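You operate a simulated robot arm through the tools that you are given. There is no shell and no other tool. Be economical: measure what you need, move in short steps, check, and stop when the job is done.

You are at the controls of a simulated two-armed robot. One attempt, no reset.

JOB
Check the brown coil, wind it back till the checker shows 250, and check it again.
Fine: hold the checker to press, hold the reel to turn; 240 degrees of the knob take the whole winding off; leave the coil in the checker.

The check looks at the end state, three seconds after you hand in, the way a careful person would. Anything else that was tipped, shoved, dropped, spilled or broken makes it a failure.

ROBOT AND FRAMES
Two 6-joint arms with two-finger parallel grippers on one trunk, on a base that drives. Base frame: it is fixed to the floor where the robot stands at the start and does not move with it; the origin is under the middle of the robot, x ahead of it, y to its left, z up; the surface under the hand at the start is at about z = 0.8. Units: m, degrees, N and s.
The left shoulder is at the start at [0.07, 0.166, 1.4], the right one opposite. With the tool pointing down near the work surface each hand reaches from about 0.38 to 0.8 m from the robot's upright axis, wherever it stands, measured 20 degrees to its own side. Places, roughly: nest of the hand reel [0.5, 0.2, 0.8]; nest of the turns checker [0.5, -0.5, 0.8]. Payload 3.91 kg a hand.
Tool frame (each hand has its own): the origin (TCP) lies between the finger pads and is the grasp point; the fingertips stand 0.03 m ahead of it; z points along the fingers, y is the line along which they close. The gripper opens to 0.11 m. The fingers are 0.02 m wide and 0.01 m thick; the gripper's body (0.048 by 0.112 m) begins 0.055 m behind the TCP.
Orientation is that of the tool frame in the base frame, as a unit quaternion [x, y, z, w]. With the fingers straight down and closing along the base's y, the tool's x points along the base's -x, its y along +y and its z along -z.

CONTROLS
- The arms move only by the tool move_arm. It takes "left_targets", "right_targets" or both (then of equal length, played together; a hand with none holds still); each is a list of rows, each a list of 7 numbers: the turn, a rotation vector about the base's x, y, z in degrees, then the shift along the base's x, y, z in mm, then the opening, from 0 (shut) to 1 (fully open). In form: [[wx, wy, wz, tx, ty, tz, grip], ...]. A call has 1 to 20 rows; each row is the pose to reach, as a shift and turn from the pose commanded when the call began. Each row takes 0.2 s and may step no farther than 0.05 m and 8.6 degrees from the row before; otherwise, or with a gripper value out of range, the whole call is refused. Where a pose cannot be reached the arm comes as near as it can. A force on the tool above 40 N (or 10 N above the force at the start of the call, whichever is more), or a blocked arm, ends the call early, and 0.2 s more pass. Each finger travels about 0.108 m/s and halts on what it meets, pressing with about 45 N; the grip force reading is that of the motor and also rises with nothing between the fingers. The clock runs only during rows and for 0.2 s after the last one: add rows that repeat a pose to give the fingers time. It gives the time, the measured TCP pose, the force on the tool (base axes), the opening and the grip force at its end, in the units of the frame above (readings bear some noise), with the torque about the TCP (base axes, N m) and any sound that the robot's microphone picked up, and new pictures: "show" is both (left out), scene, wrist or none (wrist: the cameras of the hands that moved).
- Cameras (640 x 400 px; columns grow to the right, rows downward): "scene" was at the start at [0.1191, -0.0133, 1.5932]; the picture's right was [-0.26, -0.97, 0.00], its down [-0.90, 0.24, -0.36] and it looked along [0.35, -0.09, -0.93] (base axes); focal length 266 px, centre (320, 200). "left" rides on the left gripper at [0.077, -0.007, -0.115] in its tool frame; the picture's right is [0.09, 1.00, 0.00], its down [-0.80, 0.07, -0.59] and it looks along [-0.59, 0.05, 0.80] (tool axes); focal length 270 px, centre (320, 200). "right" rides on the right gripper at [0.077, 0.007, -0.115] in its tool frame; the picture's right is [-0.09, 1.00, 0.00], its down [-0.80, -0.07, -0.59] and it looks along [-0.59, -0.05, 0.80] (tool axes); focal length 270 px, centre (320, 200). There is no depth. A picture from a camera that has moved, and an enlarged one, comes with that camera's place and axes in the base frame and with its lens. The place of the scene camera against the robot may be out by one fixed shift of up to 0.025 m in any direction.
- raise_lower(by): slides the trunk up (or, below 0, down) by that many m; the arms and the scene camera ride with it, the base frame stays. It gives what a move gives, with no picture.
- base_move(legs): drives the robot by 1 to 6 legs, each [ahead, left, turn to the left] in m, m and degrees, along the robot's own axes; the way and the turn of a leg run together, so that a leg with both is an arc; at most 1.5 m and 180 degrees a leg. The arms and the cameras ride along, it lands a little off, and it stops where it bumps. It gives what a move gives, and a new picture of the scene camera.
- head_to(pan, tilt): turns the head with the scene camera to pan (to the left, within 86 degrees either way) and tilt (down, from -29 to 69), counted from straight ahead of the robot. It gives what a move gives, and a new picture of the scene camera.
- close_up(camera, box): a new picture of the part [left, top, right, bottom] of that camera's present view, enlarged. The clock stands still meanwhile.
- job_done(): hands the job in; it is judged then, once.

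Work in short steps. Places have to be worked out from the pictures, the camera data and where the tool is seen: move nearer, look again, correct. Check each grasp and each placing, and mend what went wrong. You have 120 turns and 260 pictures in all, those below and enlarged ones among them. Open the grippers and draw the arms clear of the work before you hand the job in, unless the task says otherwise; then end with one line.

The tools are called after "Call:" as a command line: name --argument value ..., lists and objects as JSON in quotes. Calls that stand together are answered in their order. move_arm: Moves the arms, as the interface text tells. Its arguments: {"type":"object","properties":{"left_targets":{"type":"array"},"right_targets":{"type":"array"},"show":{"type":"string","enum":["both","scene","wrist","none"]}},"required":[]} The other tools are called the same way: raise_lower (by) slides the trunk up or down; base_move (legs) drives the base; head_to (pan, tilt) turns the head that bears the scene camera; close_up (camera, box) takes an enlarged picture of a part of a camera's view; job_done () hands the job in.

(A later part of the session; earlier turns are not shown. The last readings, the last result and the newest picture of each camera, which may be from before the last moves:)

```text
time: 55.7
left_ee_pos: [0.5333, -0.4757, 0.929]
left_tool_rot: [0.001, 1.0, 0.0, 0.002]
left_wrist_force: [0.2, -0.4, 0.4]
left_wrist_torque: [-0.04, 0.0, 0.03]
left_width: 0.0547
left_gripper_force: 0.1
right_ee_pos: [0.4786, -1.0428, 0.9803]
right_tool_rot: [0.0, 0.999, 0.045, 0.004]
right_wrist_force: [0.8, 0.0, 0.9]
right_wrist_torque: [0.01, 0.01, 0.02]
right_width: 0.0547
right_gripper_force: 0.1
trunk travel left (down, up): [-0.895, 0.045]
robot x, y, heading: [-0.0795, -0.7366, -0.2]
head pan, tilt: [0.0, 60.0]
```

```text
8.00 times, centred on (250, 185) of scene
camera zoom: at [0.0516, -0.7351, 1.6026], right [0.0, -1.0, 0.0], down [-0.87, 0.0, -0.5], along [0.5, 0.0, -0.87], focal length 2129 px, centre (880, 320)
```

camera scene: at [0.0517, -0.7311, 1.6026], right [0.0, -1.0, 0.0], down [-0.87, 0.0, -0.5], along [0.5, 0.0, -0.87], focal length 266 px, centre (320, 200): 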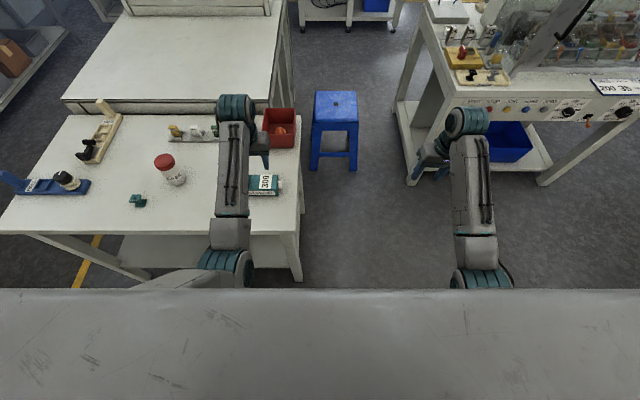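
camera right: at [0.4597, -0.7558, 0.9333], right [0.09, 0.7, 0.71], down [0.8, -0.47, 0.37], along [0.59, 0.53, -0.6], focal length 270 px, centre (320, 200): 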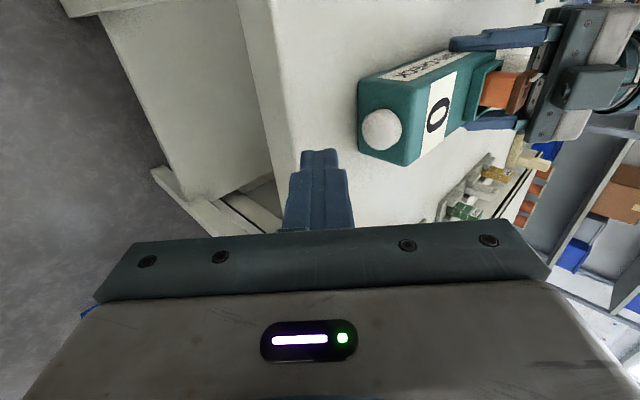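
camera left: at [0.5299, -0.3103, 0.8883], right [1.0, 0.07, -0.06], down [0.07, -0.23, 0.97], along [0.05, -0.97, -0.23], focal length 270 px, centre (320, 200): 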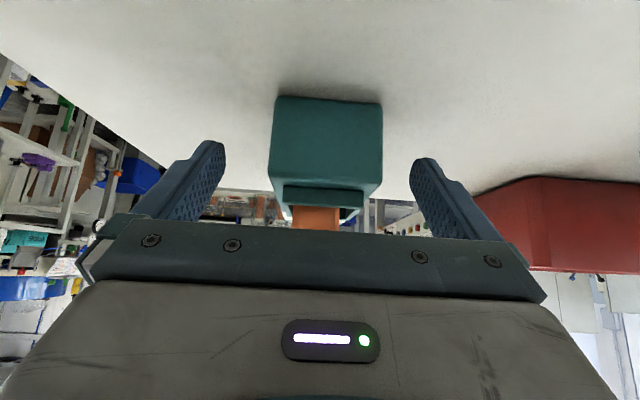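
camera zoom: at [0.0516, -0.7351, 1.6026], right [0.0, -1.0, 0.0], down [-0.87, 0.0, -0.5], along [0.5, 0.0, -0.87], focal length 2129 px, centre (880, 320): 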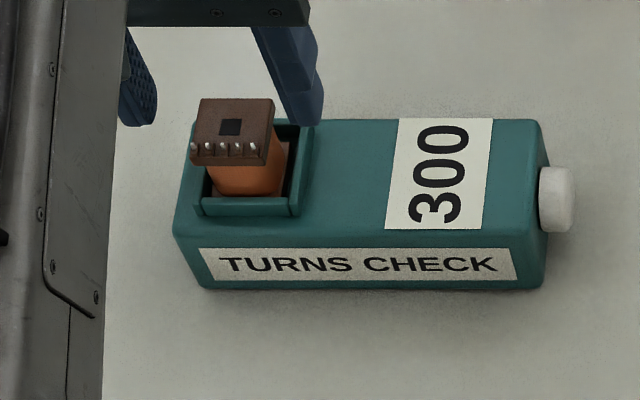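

Coil top centre ≈ (0.534, −0.4715). I correct 4 mm, descend to z 0.895 and grip.

Call:
move_arm --left_targets '[[0, 0, 0, 0.5, 4, 0, 0.5], [0, 0, 0, 0.5, 4, -18, 0.5], [0, 0, 0, 0.5, 4, -34, 0.5], [0, 0, 0, 0.5, 4, -34, 0.35], [0, 0, 0, 0.5, 4, -34, 0.2], [0, 0, 0, 0.5, 4, -34, 0.2], [0, 0, 0, 0.5, 4, -34, 0.2]]' --show "none"

Call:
move_arm --left_targets '[[0, 0, 0, 0, 0, 5, 0.2], [0, 0, 0, 0, 0, 15, 0.2], [0, 0, 0, 0, 0, 40, 0.2], [0, 0, 0, -20, 0, 65, 0.2], [0, 0, 0, -50, 0, 75, 0.2], [0, 0, 0, -50, 0, 75, 0.2]]' --show "wrist"

Call:
close_up --camera "scene" --box '[210, 160, 290, 210]'

```text
time: 57.3
left_ee_pos: [0.5341, -0.4711, 0.8939]
left_tool_rot: [0.002, 1.0, 0.0, 0.001]
left_wrist_force: [0.3, 0.0, -0.9]
left_wrist_torque: [0.02, -0.01, -0.03]
left_width: 0.0285
left_gripper_force: 45.1
right_ee_pos: [0.4791, -1.0427, 0.9794]
right_tool_rot: [0.0, 0.999, 0.045, 0.003]
right_wrist_force: [0.1, 1.0, 0.1]
right_wrist_torque: [0.01, 0.01, 0.03]
right_width: 0.055
right_gripper_force: 0.1
trunk travel left (down, up): [-0.895, 0.045]
robot x, y, heading: [-0.0754, -0.7337, 0.3]
head pan, tilt: [0.0, 60.0]
```

```text
time: 58.7
left_ee_pos: [0.4855, -0.4706, 0.9692]
left_tool_rot: [0.0, 1.0, 0.0, 0.001]
left_wrist_force: [-0.9, -0.3, -0.2]
left_wrist_torque: [-0.01, 0.02, 0.01]
left_width: 0.0287
left_gripper_force: 45.2
right_ee_pos: [0.4796, -1.043, 0.9806]
right_tool_rot: [-0.001, 0.999, 0.045, 0.003]
right_wrist_force: [-0.1, 0.5, -0.2]
right_wrist_torque: [0.0, -0.03, 0.03]
right_width: 0.0554
right_gripper_force: 0.1
trunk travel left (down, up): [-0.895, 0.045]
robot x, y, heading: [-0.0786, -0.7349, -0.1]
head pan, tilt: [0.0, 60.0]
camera left: at [0.4061, -0.4758, 1.0826], right [-0.09, 1.0, 0.0], down [0.8, 0.07, 0.6], along [0.59, 0.05, -0.8], focal length 270 px, centre (320, 200)
```

left: 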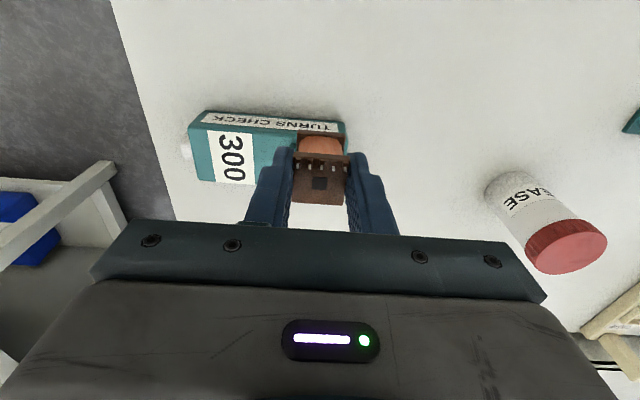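

```text
8.00 times, centred on (250, 185) of scene
camera zoom: at [0.0528, -0.7351, 1.6025], right [0.0, -1.0, 0.0], down [-0.87, 0.0, -0.5], along [0.5, 0.0, -0.87], focal length 2129 px, centre (880, 320)
```

zoom: 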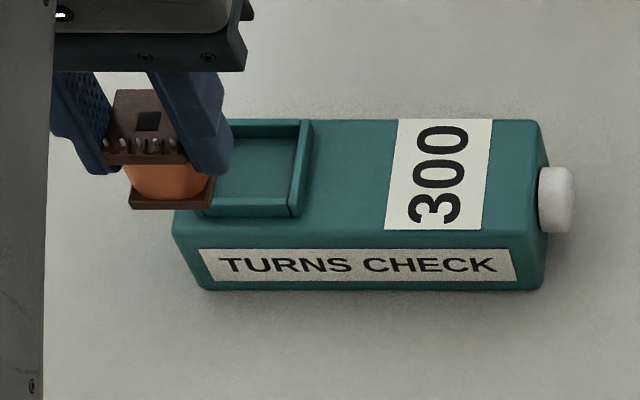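

Coil is out. I drive 0.70 m left to the reel, with hands held above everything.

Call:
base_move --legs '[[0, 0.7, 0]]'

Call:
close_up --camera "scene" --box '[150, 150, 310, 250]'

Call:
close_up --camera "left" --box '[0, 0, 640, 400]'

```text
time: 62.5
left_ee_pos: [0.4857, 0.229, 0.968]
left_tool_rot: [0.002, 1.0, 0.0, 0.002]
left_wrist_force: [0.4, -0.8, -0.4]
left_wrist_torque: [0.01, -0.02, 0.0]
left_width: 0.0284
left_gripper_force: 45.1
right_ee_pos: [0.4788, -0.3435, 0.9804]
right_tool_rot: [0.0, 0.999, 0.045, 0.003]
right_wrist_force: [-0.3, 0.9, -0.9]
right_wrist_torque: [0.02, 0.01, -0.01]
right_width: 0.0551
right_gripper_force: 0.0
trunk travel left (down, up): [-0.895, 0.045]
robot x, y, heading: [-0.0777, -0.0341, -0.2]
head pan, tilt: [0.0, 60.0]
camera scene: at [0.0525, -0.0355, 1.6025], right [0.0, -1.0, 0.0], down [-0.87, 0.0, -0.5], along [0.5, 0.0, -0.87], focal length 266 px, centre (320, 200)
```

scene: 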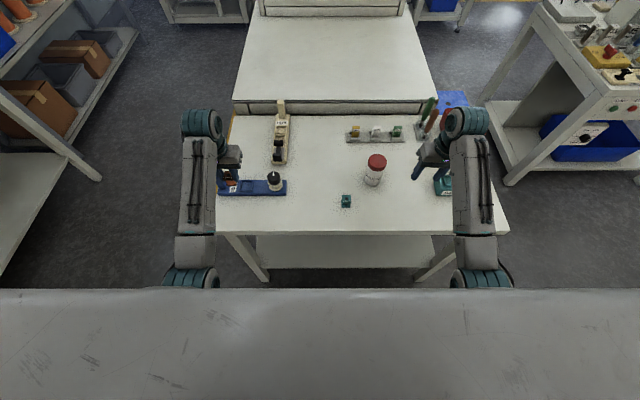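

```text
4.00 times, centred on (230, 200) of scene
camera zoom: at [0.0525, -0.0355, 1.6025], right [0.0, -1.0, 0.0], down [-0.87, 0.0, -0.5], along [0.5, 0.0, -0.87], focal length 1064 px, centre (680, 200)
```

zoom: 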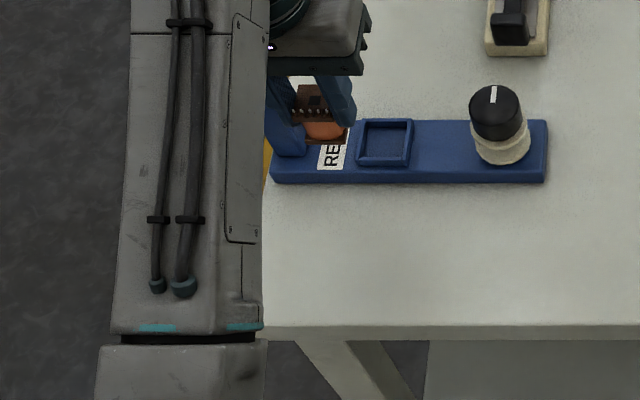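

```text
1.00 times, centred on (320, 200) of left (not enlarged: the box is as wide or as high as the picture)
camera zoom: at [0.4068, 0.2234, 1.0829], right [-0.08, 1.0, 0.0], down [0.8, 0.07, 0.6], along [0.6, 0.05, -0.8], focal length 270 px, centre (320, 200)
```

zoom: 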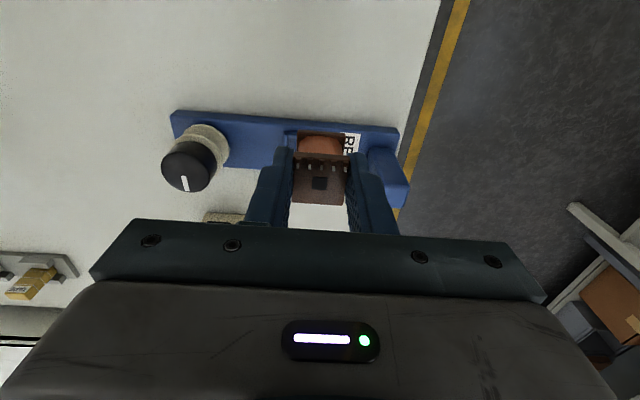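

I shift the hand right a bit for an unobstructed look at the reel pocket.

Call:
move_arm --left_targets '[[0, 0, 0, -5, -30, -10, 0.2], [0, 0, 0, -10, -60, -20, 0.2], [0, 0, 0, -10, -60, -20, 0.2]]' --show "none"

Call:
close_up --camera "left" --box '[330, 80, 530, 205]'

Call:
close_up --camera "left" --box '[180, 80, 340, 180]'

```text
time: 63.3
left_ee_pos: [0.4756, 0.1709, 0.9488]
left_tool_rot: [0.003, 1.0, -0.001, 0.002]
left_wrist_force: [0.0, 0.2, 0.2]
left_wrist_torque: [-0.04, 0.01, 0.0]
left_width: 0.0284
left_gripper_force: 44.6
right_ee_pos: [0.4798, -0.3414, 0.98]
right_tool_rot: [0.001, 0.999, 0.044, 0.002]
right_wrist_force: [-0.3, 0.4, -0.1]
right_wrist_torque: [-0.02, 0.0, -0.02]
right_width: 0.0552
right_gripper_force: 0.1
trunk travel left (down, up): [-0.895, 0.045]
robot x, y, heading: [-0.0811, -0.0309, 0.0]
head pan, tilt: [0.0, 60.0]
```

```text
3.20 times, centred on (430, 142) of left
camera zoom: at [0.3966, 0.1651, 1.0625], right [-0.08, 1.0, 0.0], down [0.8, 0.07, 0.6], along [0.6, 0.05, -0.8], focal length 865 px, centre (-32, 384)
```

zoom: 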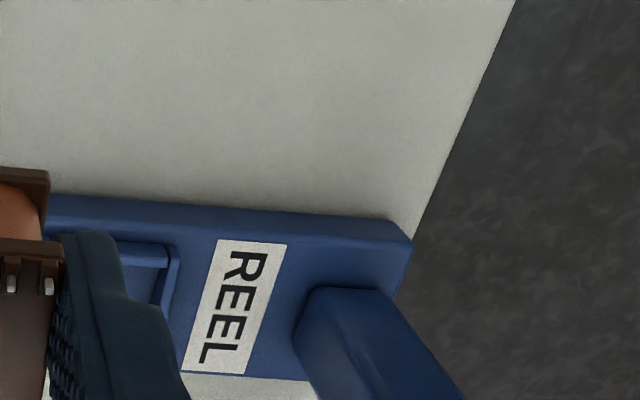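

```text
4.00 times, centred on (260, 130) of left
camera zoom: at [0.3966, 0.1651, 1.0625], right [-0.08, 1.0, 0.0], down [0.8, 0.07, 0.6], along [0.6, 0.05, -0.8], focal length 1081 px, centre (560, 480)
```

zoom: 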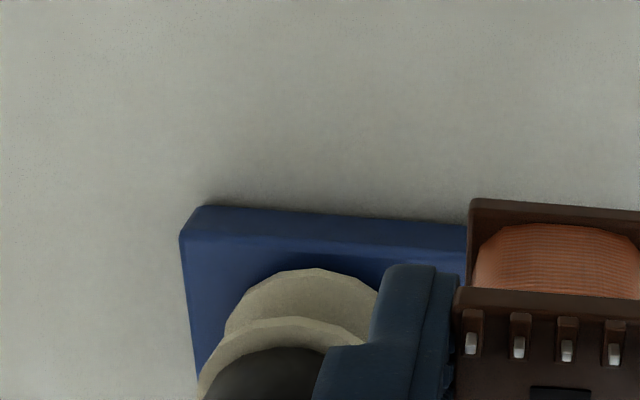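

Call:
move_arm --left_targets '[[0, 0, 0, 0, -25, 0, 0.2], [0, 0, 0, 10, 0, 0, 0.2], [0, 0, 0, 10, 40, 0, 0.2], [0, 0, 0, 10, 80, 5, 0.2], [0, 0, 0, 10, 115, 10, 0.2], [0, 0, 0, 10, 115, 10, 0.2]]' --show "wrist"

Call:
close_up --camera "left" --box '[90, 90, 290, 215]'

```text
time: 64.7
left_ee_pos: [0.4863, 0.2852, 0.9586]
left_tool_rot: [0.002, 1.0, -0.001, 0.002]
left_wrist_force: [-0.3, 0.3, -0.9]
left_wrist_torque: [0.0, -0.01, 0.01]
left_width: 0.0285
left_gripper_force: 44.8
right_ee_pos: [0.4782, -0.3434, 0.98]
right_tool_rot: [0.001, 0.999, 0.046, 0.003]
right_wrist_force: [-0.3, -1.6, -0.4]
right_wrist_torque: [-0.01, -0.01, -0.01]
right_width: 0.055
right_gripper_force: 0.1
trunk travel left (down, up): [-0.895, 0.045]
robot x, y, heading: [-0.0779, -0.0338, -0.1]
head pan, tilt: [0.0, 60.0]
camera left: at [0.4074, 0.2801, 1.0734], right [-0.08, 1.0, 0.0], down [0.8, 0.07, 0.6], along [0.6, 0.05, -0.8], focal length 270 px, centre (320, 200)
```

left: 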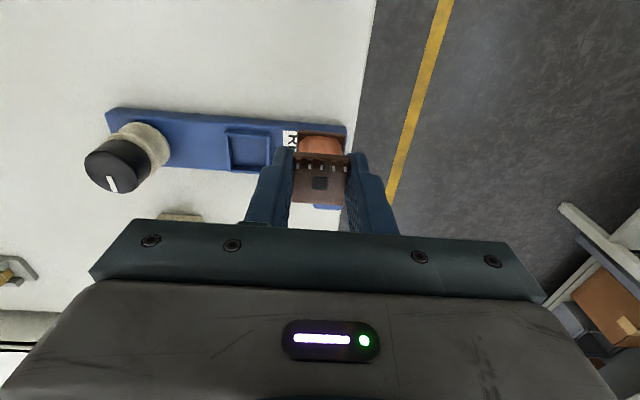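

```text
3.20 times, centred on (190, 152) of left
camera zoom: at [0.4074, 0.2801, 1.0734], right [-0.08, 1.0, 0.0], down [0.8, 0.07, 0.6], along [0.6, 0.05, -0.8], focal length 865 px, centre (736, 352)
```

zoom: 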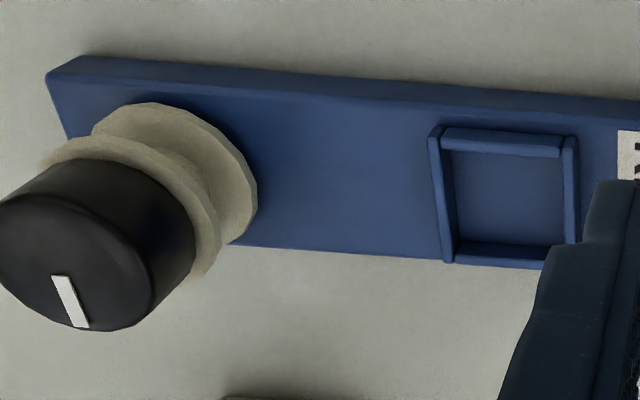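

Reel base top is ≈0.82 and the pocket centre ≈ (0.537, 0.219). I bring the coil over it, bottom about 8 mm above the rim, and check.

Call:
move_arm --left_targets '[[0, 0, 0, 15, -30, 0, 0.2], [0, 0, 0, 35, -60, -10, 0.2], [0, 0, 0, 50, -66, -40, 0.2], [0, 0, 0, 50, -66, -77, 0.2], [0, 0, 0, 50, -66, -77, 0.2]]' --show "none"

Call:
close_up --camera "left" --box '[220, 90, 420, 215]'

Call:
close_up --camera "scene" --box '[200, 160, 296, 220]'

```text
time: 65.9
left_ee_pos: [0.535, 0.2171, 0.8809]
left_tool_rot: [0.002, 1.0, 0.0, 0.002]
left_wrist_force: [-0.3, 0.5, -0.3]
left_wrist_torque: [0.03, 0.0, -0.01]
left_width: 0.0283
left_gripper_force: 45.1
right_ee_pos: [0.4802, -0.3438, 0.9788]
right_tool_rot: [0.001, 0.999, 0.045, 0.004]
right_wrist_force: [0.6, -0.2, 0.0]
right_wrist_torque: [-0.01, 0.0, 0.01]
right_width: 0.055
right_gripper_force: 0.1
trunk travel left (down, up): [-0.895, 0.045]
robot x, y, heading: [-0.0783, -0.0349, -0.0]
head pan, tilt: [0.0, 60.0]
```

```text
3.20 times, centred on (320, 152) of left
camera zoom: at [0.4565, 0.212, 0.9956], right [-0.08, 1.0, 0.0], down [0.8, 0.07, 0.6], along [0.6, 0.05, -0.8], focal length 865 px, centre (320, 352)
```

zoom: 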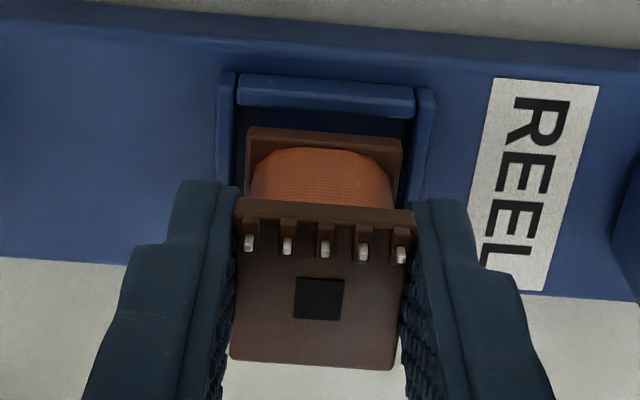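

```text
6.67 times, centred on (248, 190) of scene
camera zoom: at [0.0523, -0.0353, 1.6026], right [0.0, -1.0, 0.0], down [-0.87, 0.0, -0.5], along [0.5, 0.0, -0.87], focal length 1774 px, centre (800, 267)
```

zoom: 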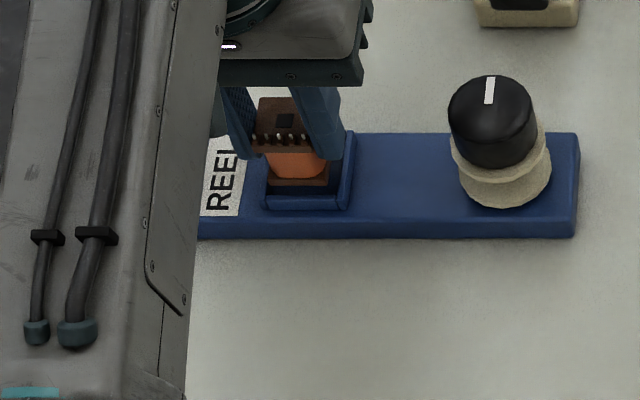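

Aligned well within the walls. I lower in small steps until contact.

Call:
move_arm --left_targets '[[0, 0, 0, 0.5, 0.4, -5, 0.2], [0, 0, 0, 0.5, 0.4, -10, 0.2], [0, 0, 0, 0.5, 0.4, -13, 0.2], [0, 0, 0, 0.5, 0.4, -16, 0.2], [0, 0, 0, 0.5, 0.4, -18, 0.2], [0, 0, 0, 0.5, 0.4, -18, 0.2]]' --show "none"

Call:
close_up --camera "left" --box '[220, 90, 420, 215]'

Call:
close_up --camera "scene" --box '[200, 160, 296, 220]'

```text
time: 67.3
left_ee_pos: [0.536, 0.2183, 0.8661]
left_tool_rot: [0.001, 1.0, -0.001, 0.004]
left_wrist_force: [3.6, 2.2, 15.0]
left_wrist_torque: [0.08, -0.08, 0.0]
left_width: 0.0284
left_gripper_force: 45.3
right_ee_pos: [0.4786, -0.3428, 0.9807]
right_tool_rot: [0.0, 0.999, 0.045, 0.004]
right_wrist_force: [-0.1, 0.0, -0.3]
right_wrist_torque: [0.0, 0.02, 0.03]
right_width: 0.055
right_gripper_force: 0.1
trunk travel left (down, up): [-0.895, 0.045]
robot x, y, heading: [-0.0797, -0.0315, 0.1]
head pan, tilt: [0.0, 60.0]
```

```text
3.20 times, centred on (320, 152) of left
camera zoom: at [0.4567, 0.2131, 0.9797], right [-0.08, 1.0, 0.0], down [0.8, 0.07, 0.6], along [0.6, 0.05, -0.8], focal length 865 px, centre (320, 352)
```

zoom: 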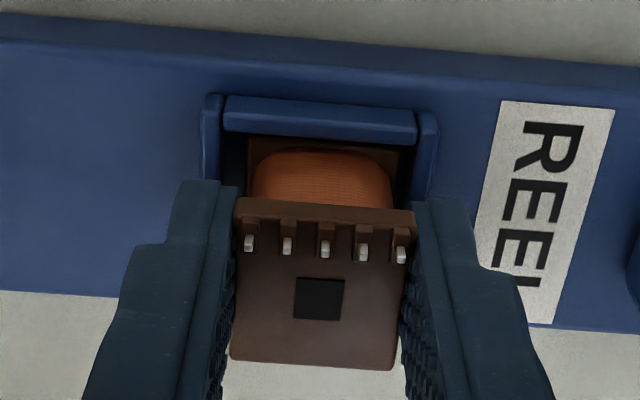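

```text
6.67 times, centred on (248, 190) of scene
camera zoom: at [0.0503, -0.035, 1.6029], right [0.0, -1.0, 0.0], down [-0.87, 0.0, -0.5], along [0.5, 0.0, -0.87], focal length 1774 px, centre (800, 267)
```

zoom: 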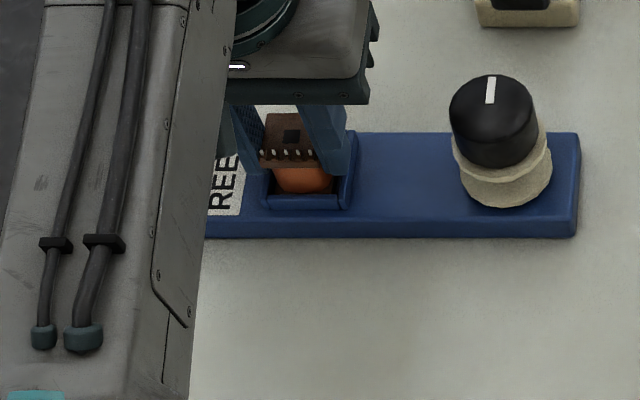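

Seated in the reel (15 N). I relax, open and rise.

Call:
move_arm --left_targets '[[0, 0, 0, -0.5, -0.4, 2, 0.2], [0, 0, 0, -0.5, -0.4, 2, 0.35], [0, 0, 0, -0.5, -0.4, 2, 0.5], [0, 0, 0, -0.5, -0.4, 2, 0.5], [0, 0, 0, 0, 0, 30, 0.5], [0, 0, 0, 0, 0, 70, 0.5], [0, 0, 0, -30, 20, 100, 0.5]]' --show "wrist"

Call:
close_up --camera "scene" --box '[200, 160, 296, 220]'

```text
time: 68.9
left_ee_pos: [0.5035, 0.2392, 0.9636]
left_tool_rot: [0.002, 1.0, -0.002, 0.003]
left_wrist_force: [-1.5, 1.0, 0.3]
left_wrist_torque: [0.0, -0.03, -0.01]
left_width: 0.055
left_gripper_force: 0.1
right_ee_pos: [0.4784, -0.3419, 0.981]
right_tool_rot: [0.001, 0.999, 0.044, 0.003]
right_wrist_force: [0.1, 0.7, -0.6]
right_wrist_torque: [0.0, -0.02, -0.02]
right_width: 0.0547
right_gripper_force: 0.1
trunk travel left (down, up): [-0.895, 0.045]
robot x, y, heading: [-0.0805, -0.0374, -0.3]
head pan, tilt: [0.0, 60.0]
camera left: at [0.4259, 0.2349, 1.0786], right [-0.08, 1.0, 0.0], down [0.8, 0.07, 0.6], along [0.6, 0.05, -0.8], focal length 270 px, centre (320, 200)
```

left: 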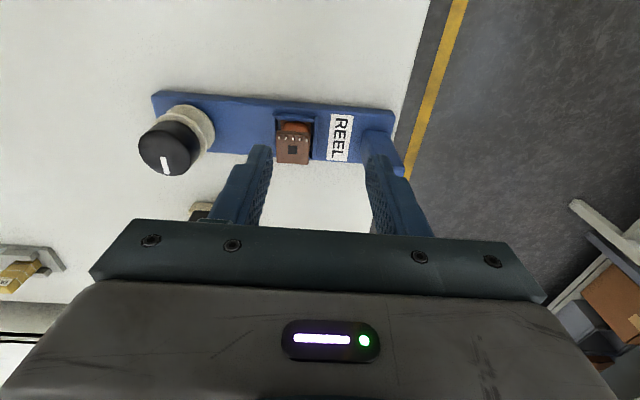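

```text
6.67 times, centred on (248, 190) of scene
camera zoom: at [0.0502, -0.0323, 1.6027], right [0.0, -1.0, 0.0], down [-0.87, 0.0, -0.5], along [0.5, 0.0, -0.87], focal length 1774 px, centre (800, 267)
```

zoom: 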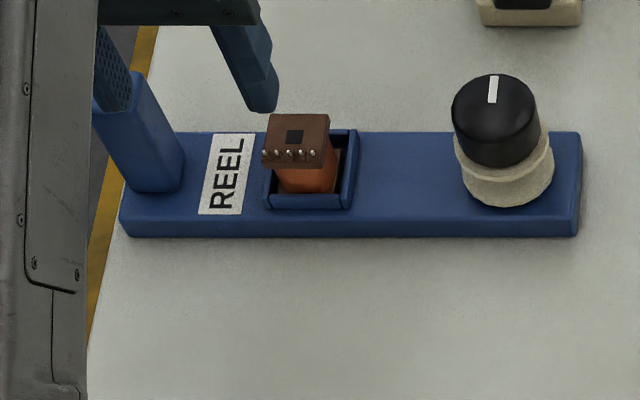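

The coil is seated in the reel. I look closely at the knob for any direction mark and to measure it.

Call:
close_up --camera "left" --box '[130, 80, 250, 200]'

Call:
close_up --camera "scene" --box '[256, 165, 296, 195]'

Call:
close_up --camera "left" --box '[330, 90, 430, 190]'

```text
3.33 times, centred on (190, 140) of left
camera zoom: at [0.4259, 0.2349, 1.0786], right [-0.08, 1.0, 0.0], down [0.8, 0.07, 0.6], along [0.6, 0.05, -0.8], focal length 901 px, centre (753, 400)
```

zoom: 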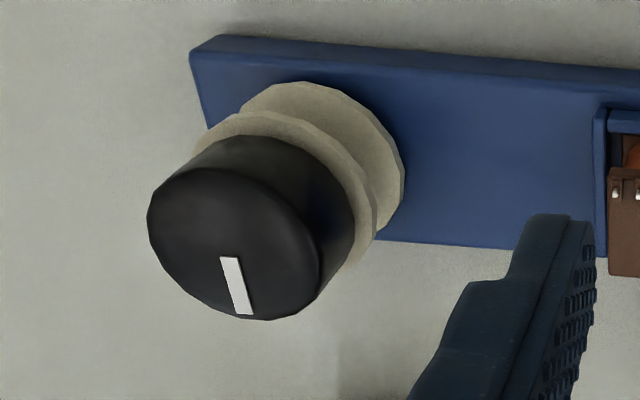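

```text
13.33 times, centred on (276, 180) of scene
camera zoom: at [0.0502, -0.0323, 1.6027], right [0.0, -1.0, 0.0], down [-0.87, 0.0, -0.5], along [0.5, 0.0, -0.87], focal length 3548 px, centre (907, 467)
```

zoom: 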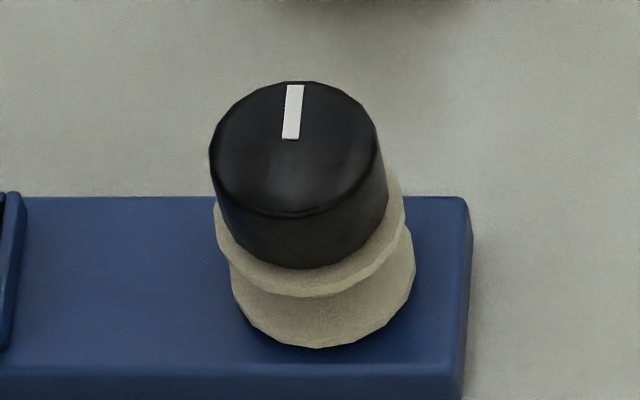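

```text
4.00 times, centred on (380, 140) of left
camera zoom: at [0.4259, 0.2349, 1.0786], right [-0.08, 1.0, 0.0], down [0.8, 0.07, 0.6], along [0.6, 0.05, -0.8], focal length 1081 px, centre (80, 440)
```

zoom: 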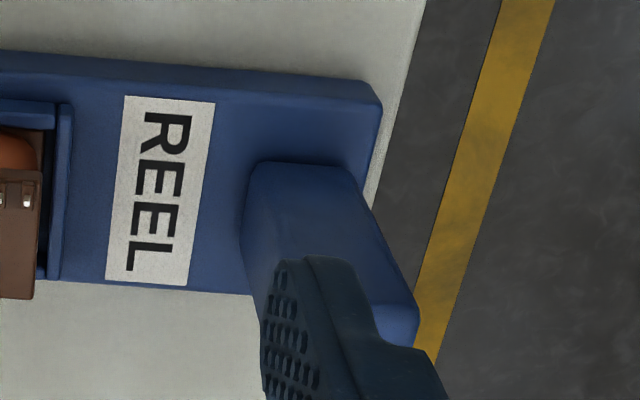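

Knob cap ≈ (0.537, 0.117), radius ≈0.020, top z ≈0.876; no direction mark. I'll hold the post with the left hand from the left and turn with the right, so I drive to y≈0.31.

Call:
base_move --legs '[[0, 0.345, 0]]'

Call:
move_arm --left_targets '[[0, 0, 8, 0, 0, 0, 0.7], [0, 0, 16, 0, 0, 0, 0.8], [0, 0, 24, 0, 0, 0, 0.8], [0, 0, 32, 0, 0, 0, 0.8], [0, 0, 40, 0, 0, 0, 0.8], [0, 0, 48, 0, 0, 0, 0.8], [0, 0, 56, 0, 0, 0, 0.8], [0, 0, 64, 0, 0, 0, 0.8], [0, 0, 72, 0, 0, 0, 0.8], [0, 0, 80, 0, 0, 0, 0.8], [0, 0, 88, 0, 0, 0, 0.8], [0, 0, 90, 0, 0, 0, 0.8], [0, 0, 90, 0, 0, 0, 0.8]]' --show "none"

```text
time: 71.2
left_ee_pos: [0.5049, 0.582, 0.9631]
left_tool_rot: [0.001, 1.0, 0.001, 0.002]
left_wrist_force: [0.2, -1.6, -1.1]
left_wrist_torque: [0.01, -0.03, -0.01]
left_width: 0.0553
left_gripper_force: 0.1
right_ee_pos: [0.4795, -0.0001, 0.9794]
right_tool_rot: [-0.001, 0.999, 0.045, 0.003]
right_wrist_force: [0.4, -0.2, 0.4]
right_wrist_torque: [0.01, -0.01, 0.02]
right_width: 0.0548
right_gripper_force: 0.1
trunk travel left (down, up): [-0.895, 0.045]
robot x, y, heading: [-0.0795, 0.3032, 0.1]
head pan, tilt: [0.0, 60.0]
camera scene: at [0.0527, 0.306, 1.6025], right [0.0, -1.0, 0.0], down [-0.87, 0.0, -0.5], along [0.5, 0.0, -0.87], focal length 266 px, centre (320, 200)
```

scene: 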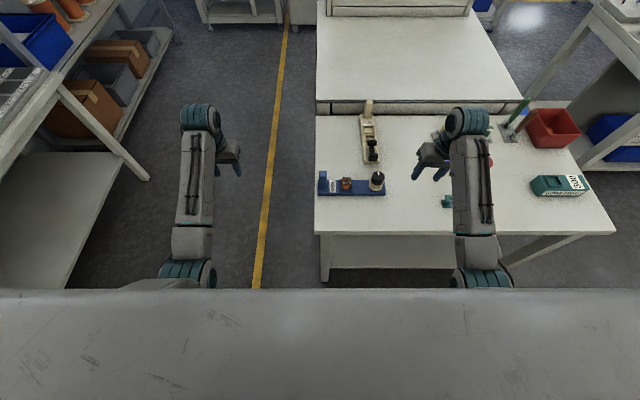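

```text
time: 74.0
left_ee_pos: [0.506, 0.5828, 0.9638]
left_tool_rot: [0.707, -0.707, 0.0, -0.002]
left_wrist_force: [-0.3, -0.4, 0.3]
left_wrist_torque: [0.0, -0.02, 0.02]
left_width: 0.0881
left_gripper_force: 0.0
right_ee_pos: [0.479, 0.0015, 0.9791]
right_tool_rot: [-0.001, 0.999, 0.045, 0.002]
right_wrist_force: [0.3, 0.3, -1.0]
right_wrist_torque: [0.01, -0.02, -0.01]
right_width: 0.055
right_gripper_force: 0.0
trunk travel left (down, up): [-0.895, 0.045]
robot x, y, heading: [-0.0801, 0.3106, 0.4]
head pan, tilt: [0.0, 60.0]
```

Yaw +90° works. Now tilt the left hand by -70° about x so it points right, camera above; and level the right hand.

Call:
move_arm --left_targets '[[-7.8, 0, 0, 0, -5, 0, 0.8], [-15.6, 0, 0, 0, -10, 0, 0.8], [-23.4, 0, 0, 0, -15, 0, 0.8], [-31.2, 0, 0, 0, -20, 0, 0.8], [-39, 0, 0, 0, -25, 0, 0.8], [-46.8, 0, 0, 0, -30, 0, 0.8], [-54.6, 0, 0, 0, -35, 0, 0.8], [-62.4, 0, 0, 0, -40, 0, 0.8], [-70, 0, 0, 0, -45, 0, 0.8], [-70, 0, 0, 0, -45, 0, 0.8]]' --show "wrist"

Call:
close_up --camera "scene" --box '[190, 130, 430, 280]'

```text
time: 76.2
left_ee_pos: [0.5064, 0.5377, 0.9639]
left_tool_rot: [-0.579, 0.581, -0.404, -0.404]
left_wrist_force: [0.0, -0.2, -0.5]
left_wrist_torque: [0.01, 0.01, 0.02]
left_width: 0.0877
left_gripper_force: 0.1
right_ee_pos: [0.4801, 0.0011, 0.9784]
right_tool_rot: [-0.001, 0.999, 0.046, 0.002]
right_wrist_force: [-0.6, -1.2, 0.3]
right_wrist_torque: [-0.01, 0.01, 0.0]
right_width: 0.055
right_gripper_force: 0.0
trunk travel left (down, up): [-0.895, 0.045]
robot x, y, heading: [-0.0803, 0.3055, 0.0]
head pan, tilt: [0.0, 60.0]
camera left: at [0.5108, 0.6198, 1.0756], right [-1.0, -0.03, 0.08], down [-0.07, 0.83, -0.55], along [-0.05, -0.55, -0.83], focal length 270 px, centre (320, 200)
```

left: 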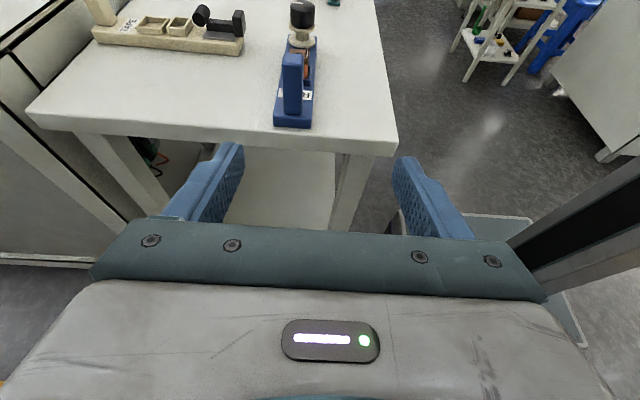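

```text
2.67 times, centred on (310, 205) of scene
camera zoom: at [0.0525, 0.3082, 1.6026], right [0.0, -1.0, 0.0], down [-0.87, 0.0, -0.5], along [0.5, 0.0, -0.87], focal length 710 px, centre (347, 187)
```

zoom: 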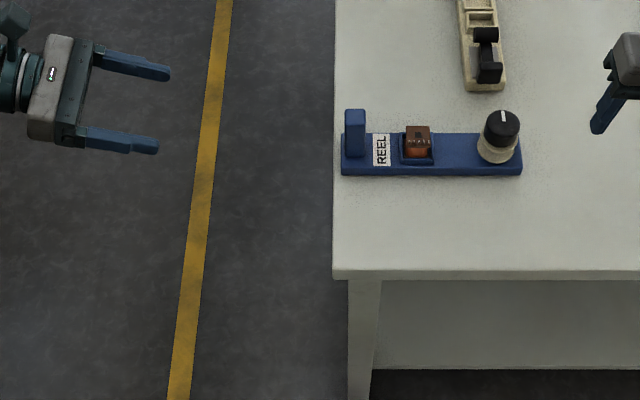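

Excellent. I zoom both views on the post.

Call:
close_up --camera "left" --box '[240, 30, 368, 140]'

Call:
close_up --camera "scene" --box '[310, 160, 400, 205]'

```text
3.64 times, centred on (304, 85) of left
camera zoom: at [0.5108, 0.6198, 1.0756], right [-1.0, -0.03, 0.08], down [-0.07, 0.83, -0.55], along [-0.05, -0.55, -0.83], focal length 983 px, centre (378, 618)
```

zoom: 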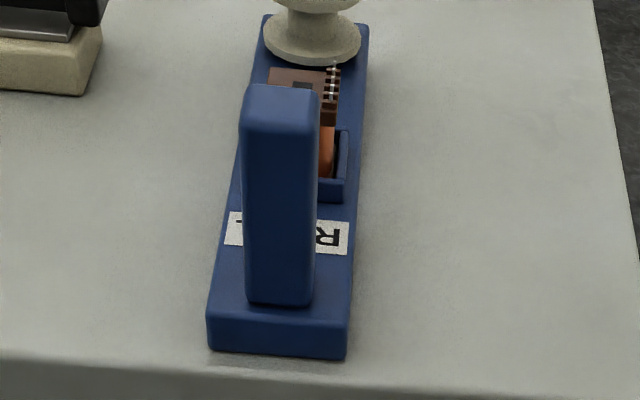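

```text
7.11 times, centred on (355, 182) of scene
camera zoom: at [0.0525, 0.3082, 1.6026], right [0.0, -1.0, 0.0], down [-0.87, 0.0, -0.5], along [0.5, 0.0, -0.87], focal length 1892 px, centre (71, 324)
```

zoom: 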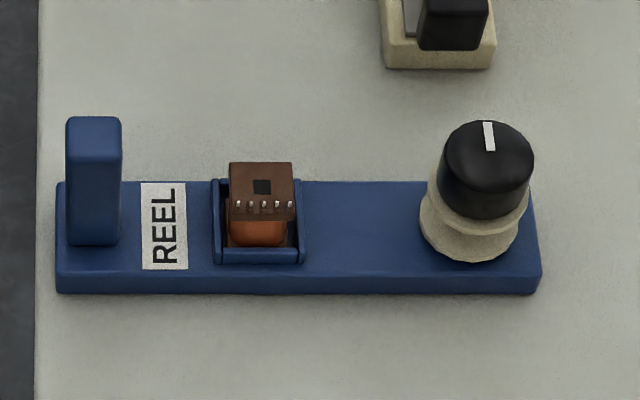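

Post: centre ≈ (0.538, 0.293), z 0.82–0.892, 25 mm wide. I bring the left hand in along −y to surround it.

Call:
move_arm --left_targets '[[0, 0, 0, 10, -20, -30, 0.8], [0, 0, 0, 20, -45, -65, 0.8], [0, 0, 0, 31.6, -70, -99, 0.8], [0, 0, 0, 31.6, -110, -99, 0.8], [0, 0, 0, 31.6, -150, -99, 0.8], [0, 0, 0, 31.6, -190, -99, 0.8], [0, 0, 0, 31.6, -215, -99, 0.8], [0, 0, 0, 31.6, -215, -99, 0.8]]' --show "wrist"

Call:
close_up --camera "scene" --box '[280, 150, 408, 220]'

```text
time: 78.0
left_ee_pos: [0.5371, 0.3221, 0.8646]
left_tool_rot: [0.58, -0.58, 0.405, 0.404]
left_wrist_force: [0.1, -0.6, 0.0]
left_wrist_torque: [-0.02, 0.02, -0.01]
left_width: 0.0881
left_gripper_force: 0.1
right_ee_pos: [0.4805, 0.0022, 0.9796]
right_tool_rot: [-0.002, 0.999, 0.045, 0.003]
right_wrist_force: [0.0, 0.0, 0.3]
right_wrist_torque: [0.0, -0.03, 0.03]
right_width: 0.055
right_gripper_force: 0.1
trunk travel left (down, up): [-0.895, 0.045]
robot x, y, heading: [-0.0804, 0.3065, -0.1]
head pan, tilt: [0.0, 60.0]
camera left: at [0.5424, 0.4042, 0.977], right [-1.0, -0.03, 0.08], down [-0.07, 0.83, -0.55], along [-0.05, -0.55, -0.83], focal length 270 px, centre (320, 200)
```

left: 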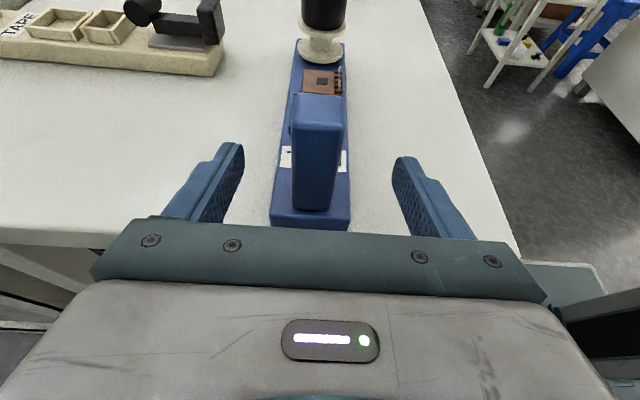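

```text
5.00 times, centred on (344, 185) of scene
camera zoom: at [0.0525, 0.3088, 1.6026], right [0.0, -1.0, 0.0], down [-0.87, 0.0, -0.5], along [0.5, 0.0, -0.87], focal length 1331 px, centre (200, 275)
```

zoom: 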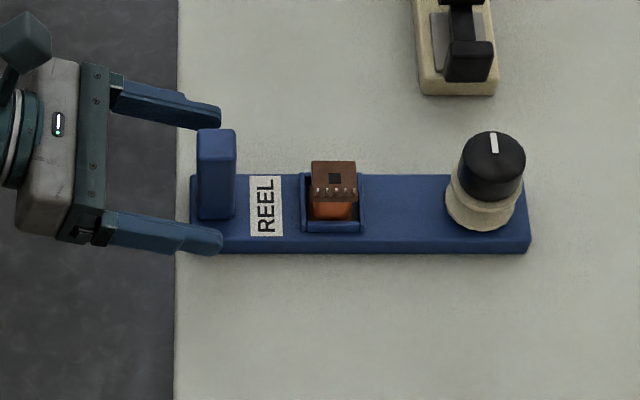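

Centred. I go in the last 27 mm and close on the post.

Call:
move_arm --left_targets '[[0, 0, 0, 0, -14, 0, 0.8], [0, 0, 0, 0, -27, 0, 0.7], [0, 0, 0, 0, -27, 0, 0.5], [0, 0, 0, 0, -27, 0, 0.3], [0, 0, 0, 0, -27, 0, 0.15], [0, 0, 0, 0, -27, 0, 0.15], [0, 0, 0, 0, -27, 0, 0.15]]' --show "none"

Call:
close_up --camera "scene" --box '[280, 150, 408, 220]'

```text
time: 79.6
left_ee_pos: [0.5362, 0.2956, 0.8651]
left_tool_rot: [-0.58, 0.58, -0.405, -0.404]
left_wrist_force: [1.7, 0.8, 0.3]
left_wrist_torque: [-0.16, -0.04, 0.18]
left_width: 0.0257
left_gripper_force: 45.1
right_ee_pos: [0.4808, 0.0007, 0.9783]
right_tool_rot: [-0.002, 0.999, 0.045, 0.002]
right_wrist_force: [-0.4, 0.5, -0.6]
right_wrist_torque: [-0.02, -0.01, -0.04]
right_width: 0.055
right_gripper_force: 0.1
trunk travel left (down, up): [-0.895, 0.045]
robot x, y, heading: [-0.079, 0.3099, 0.1]
head pan, tilt: [0.0, 60.0]
```

```text
5.00 times, centred on (344, 185) of scene
camera zoom: at [0.0527, 0.3082, 1.6026], right [0.0, -1.0, 0.0], down [-0.87, 0.0, -0.5], along [0.5, 0.0, -0.87], focal length 1331 px, centre (200, 275)
```

zoom: 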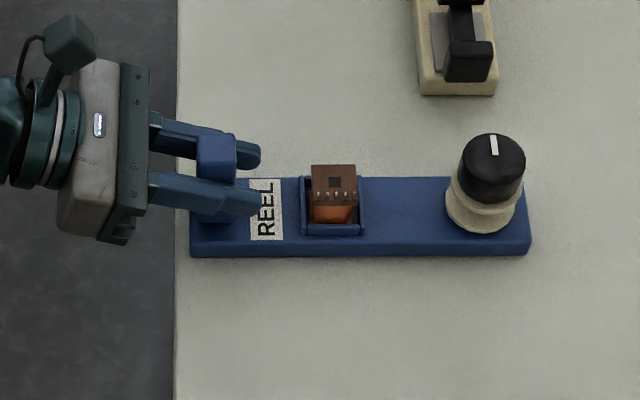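

Post held (25.7 mm). Now the right hand levels and moves over the knob.

Call:
move_arm --right_targets '[[-1.5, 0, 0, 10, 10, 0, 0.65], [-3, 0, 0, 20, 25, -5, 0.65], [-5.2, 0, 0, 30, 50, -15, 0.65], [-5.2, 0, 0, 45, 80, -28, 0.65], [-5.2, 0, 0, 50, 105, -35, 0.65], [-5.2, 0, 0, 50, 105, -35, 0.65]]' --show "wrist"

Call:
close_up --camera "scene" --box '[310, 140, 470, 240]'

```text
time: 81.0
left_ee_pos: [0.5362, 0.2949, 0.865]
left_tool_rot: [0.58, -0.58, 0.405, 0.404]
left_wrist_force: [-0.6, 0.5, 1.0]
left_wrist_torque: [-0.17, 0.03, 0.16]
left_width: 0.0258
left_gripper_force: 44.7
right_ee_pos: [0.5293, 0.1055, 0.9454]
right_tool_rot: [-0.001, 1.0, 0.0, 0.003]
right_wrist_force: [0.0, 0.2, 0.8]
right_wrist_torque: [0.01, -0.04, 0.02]
right_width: 0.0714
right_gripper_force: 0.0
trunk travel left (down, up): [-0.895, 0.045]
robot x, y, heading: [-0.0813, 0.3069, 0.0]
head pan, tilt: [0.0, 60.0]
camera right: at [0.4517, 0.1121, 1.0588], right [0.09, 1.0, 0.0], down [0.8, -0.07, 0.6], along [0.6, -0.05, -0.8], focal length 270 px, centre (320, 200)
```

right: 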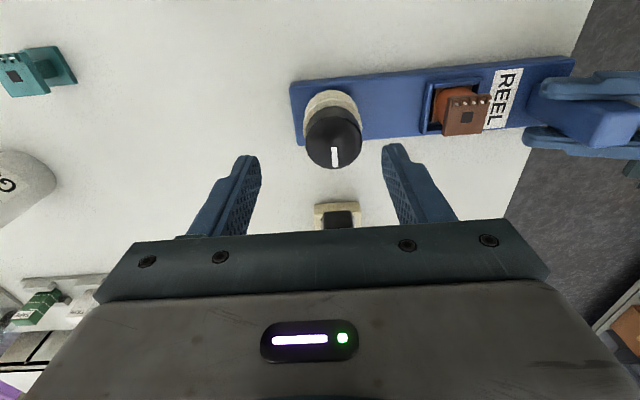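

```text
4.00 times, centred on (390, 190) of scene
camera zoom: at [0.0523, 0.3079, 1.6026], right [0.0, -1.0, 0.0], down [-0.87, 0.0, -0.5], along [0.5, 0.0, -0.87], focal length 1064 px, centre (40, 240)
```

zoom: 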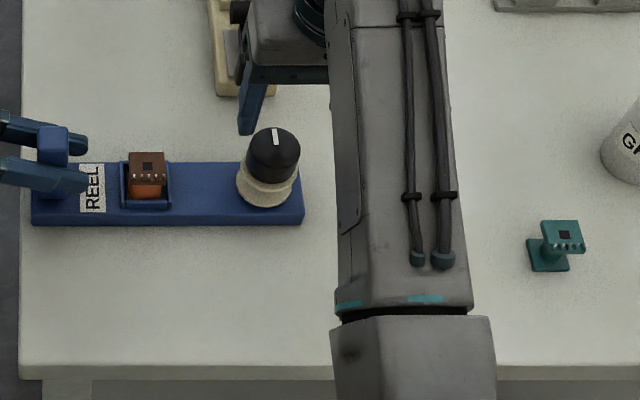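

Call:
close_up --camera "right" --box '[220, 70, 420, 195]'

```text
3.20 times, centred on (320, 132) of right
camera zoom: at [0.4517, 0.1121, 1.0588], right [0.09, 1.0, 0.0], down [0.8, -0.07, 0.6], along [0.6, -0.05, -0.8], focal length 865 px, centre (320, 416)
```

zoom: 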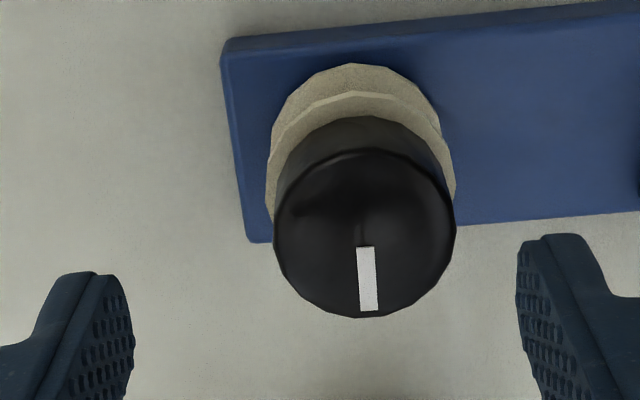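

Knob top centre ≈ (0.537, 0.1155), pointer along +x. I descend to z 0.884 and close on the cap.

Call:
move_arm --right_targets '[[0, 0, 0, 7, 10, 0, 0.65], [0, 0, 0, 7, 10, -30, 0.65], [0, 0, 0, 7, 10, -61, 0.65], [0, 0, 0, 7, 10, -61, 0.5], [0, 0, 0, 7, 10, -61, 0.35], [0, 0, 0, 7, 10, -61, 0.3], [0, 0, 0, 7, 10, -61, 0.3]]' --show "none"

Call:
close_up --camera "right" --box '[220, 90, 420, 215]'

Call:
close_up --camera "scene" --box '[310, 150, 438, 220]'

```text
time: 82.6
left_ee_pos: [0.5365, 0.2954, 0.8652]
left_tool_rot: [-0.58, 0.58, -0.405, -0.404]
left_wrist_force: [-0.8, 1.2, 3.0]
left_wrist_torque: [0.05, 0.14, -0.02]
left_width: 0.0257
left_gripper_force: 44.7
right_ee_pos: [0.5375, 0.115, 0.8841]
right_tool_rot: [-0.001, 1.0, 0.0, 0.003]
right_wrist_force: [0.4, 0.5, 0.1]
right_wrist_torque: [0.01, -0.21, -0.07]
right_width: 0.0408
right_gripper_force: 45.0
trunk travel left (down, up): [-0.895, 0.045]
robot x, y, heading: [-0.0803, 0.3051, 0.1]
head pan, tilt: [0.0, 60.0]
```

```text
3.20 times, centred on (320, 152) of right
camera zoom: at [0.4585, 0.1215, 0.9972], right [0.09, 1.0, 0.0], down [0.8, -0.07, 0.6], along [0.6, -0.05, -0.8], focal length 865 px, centre (320, 352)
```

zoom: 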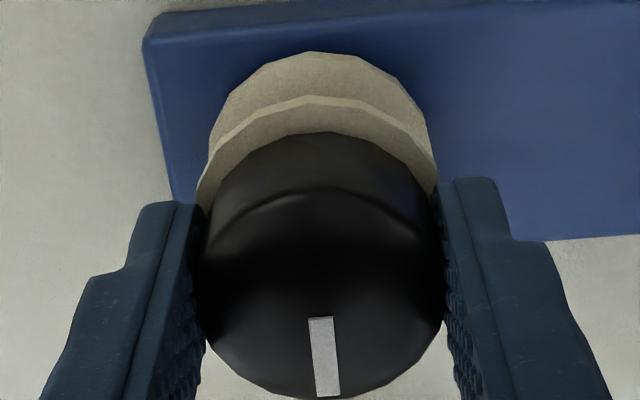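

```text
5.00 times, centred on (374, 185) of scene
camera zoom: at [0.0524, 0.3084, 1.6025], right [0.0, -1.0, 0.0], down [-0.87, 0.0, -0.5], along [0.5, 0.0, -0.87], focal length 1331 px, centre (50, 275)
```

zoom: 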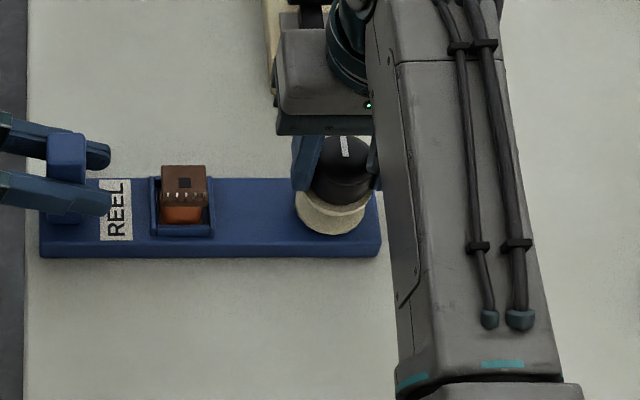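

Knob gripped (40.8 mm). I test a small counter-clockwise turn of 6° and watch the torque.

Call:
move_arm --right_targets '[[0, 0, 2, 0, 0, 0, 0.3], [0, 0, 4, 0, 0, 0, 0.3], [0, 0, 6, 0, 0, 0, 0.3], [0, 0, 6, 0, 0, 0, 0.3]]' --show "none"

Call:
close_up --camera "scene" --box '[310, 150, 438, 220]'

```text
time: 83.6
left_ee_pos: [0.5374, 0.2957, 0.8648]
left_tool_rot: [0.58, -0.58, 0.405, 0.403]
left_wrist_force: [0.8, 3.2, 1.6]
left_wrist_torque: [-0.4, 0.01, 0.39]
left_width: 0.0258
left_gripper_force: 44.9
right_ee_pos: [0.5373, 0.1154, 0.8831]
right_tool_rot: [-0.054, 0.999, -0.001, 0.002]
right_wrist_force: [-0.7, -3.8, 0.2]
right_wrist_torque: [-0.08, 0.04, -0.3]
right_width: 0.0403
right_gripper_force: 45.3
trunk travel left (down, up): [-0.895, 0.045]
robot x, y, heading: [-0.0794, 0.3086, -0.2]
head pan, tilt: [0.0, 60.0]
```

```text
5.00 times, centred on (374, 185) of scene
camera zoom: at [0.0524, 0.3081, 1.6026], right [0.0, -1.0, 0.0], down [-0.87, 0.0, -0.5], along [0.5, 0.0, -0.87], focal length 1331 px, centre (50, 275)
```

zoom: 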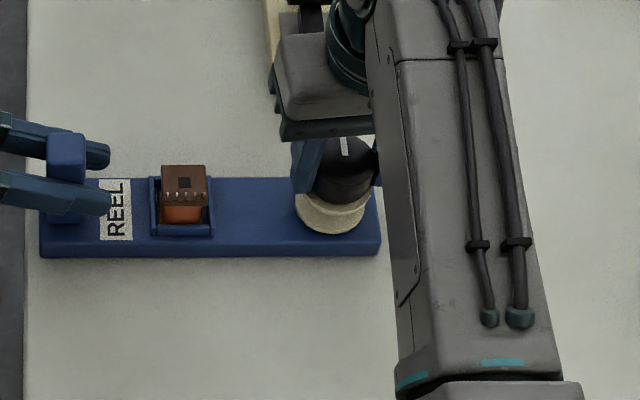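

Call:
close_up --camera "right" --box '[220, 90, 420, 215]'

Call:
close_up --camera "scene" --box '[335, 170, 391, 210]'

```text
3.20 times, centred on (320, 152) of right
camera zoom: at [0.4588, 0.1132, 0.9973], right [-0.02, 1.0, 0.0], down [0.8, 0.02, 0.6], along [0.6, 0.01, -0.8], focal length 865 px, centre (320, 352)
```

zoom: 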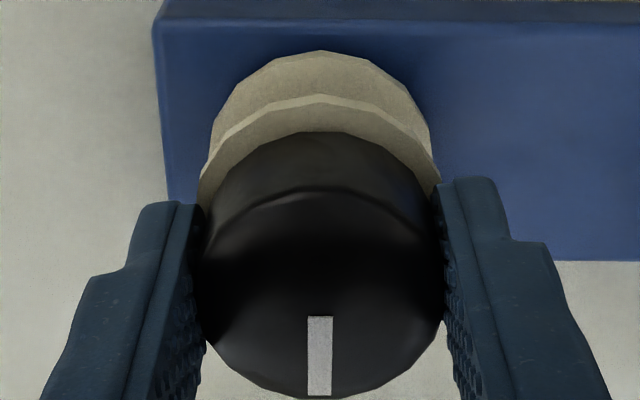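

```text
10.00 times, centred on (363, 190) of scene
camera zoom: at [0.0524, 0.3081, 1.6026], right [0.0, -1.0, 0.0], down [-0.87, 0.0, -0.5], along [0.5, 0.0, -0.87], focal length 2661 px, centre (-110, 300)
```

zoom: 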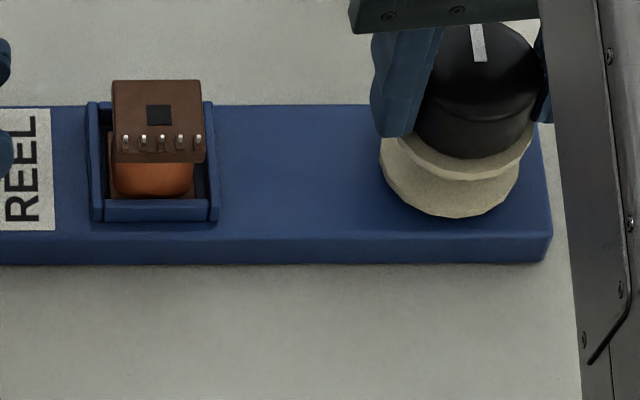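

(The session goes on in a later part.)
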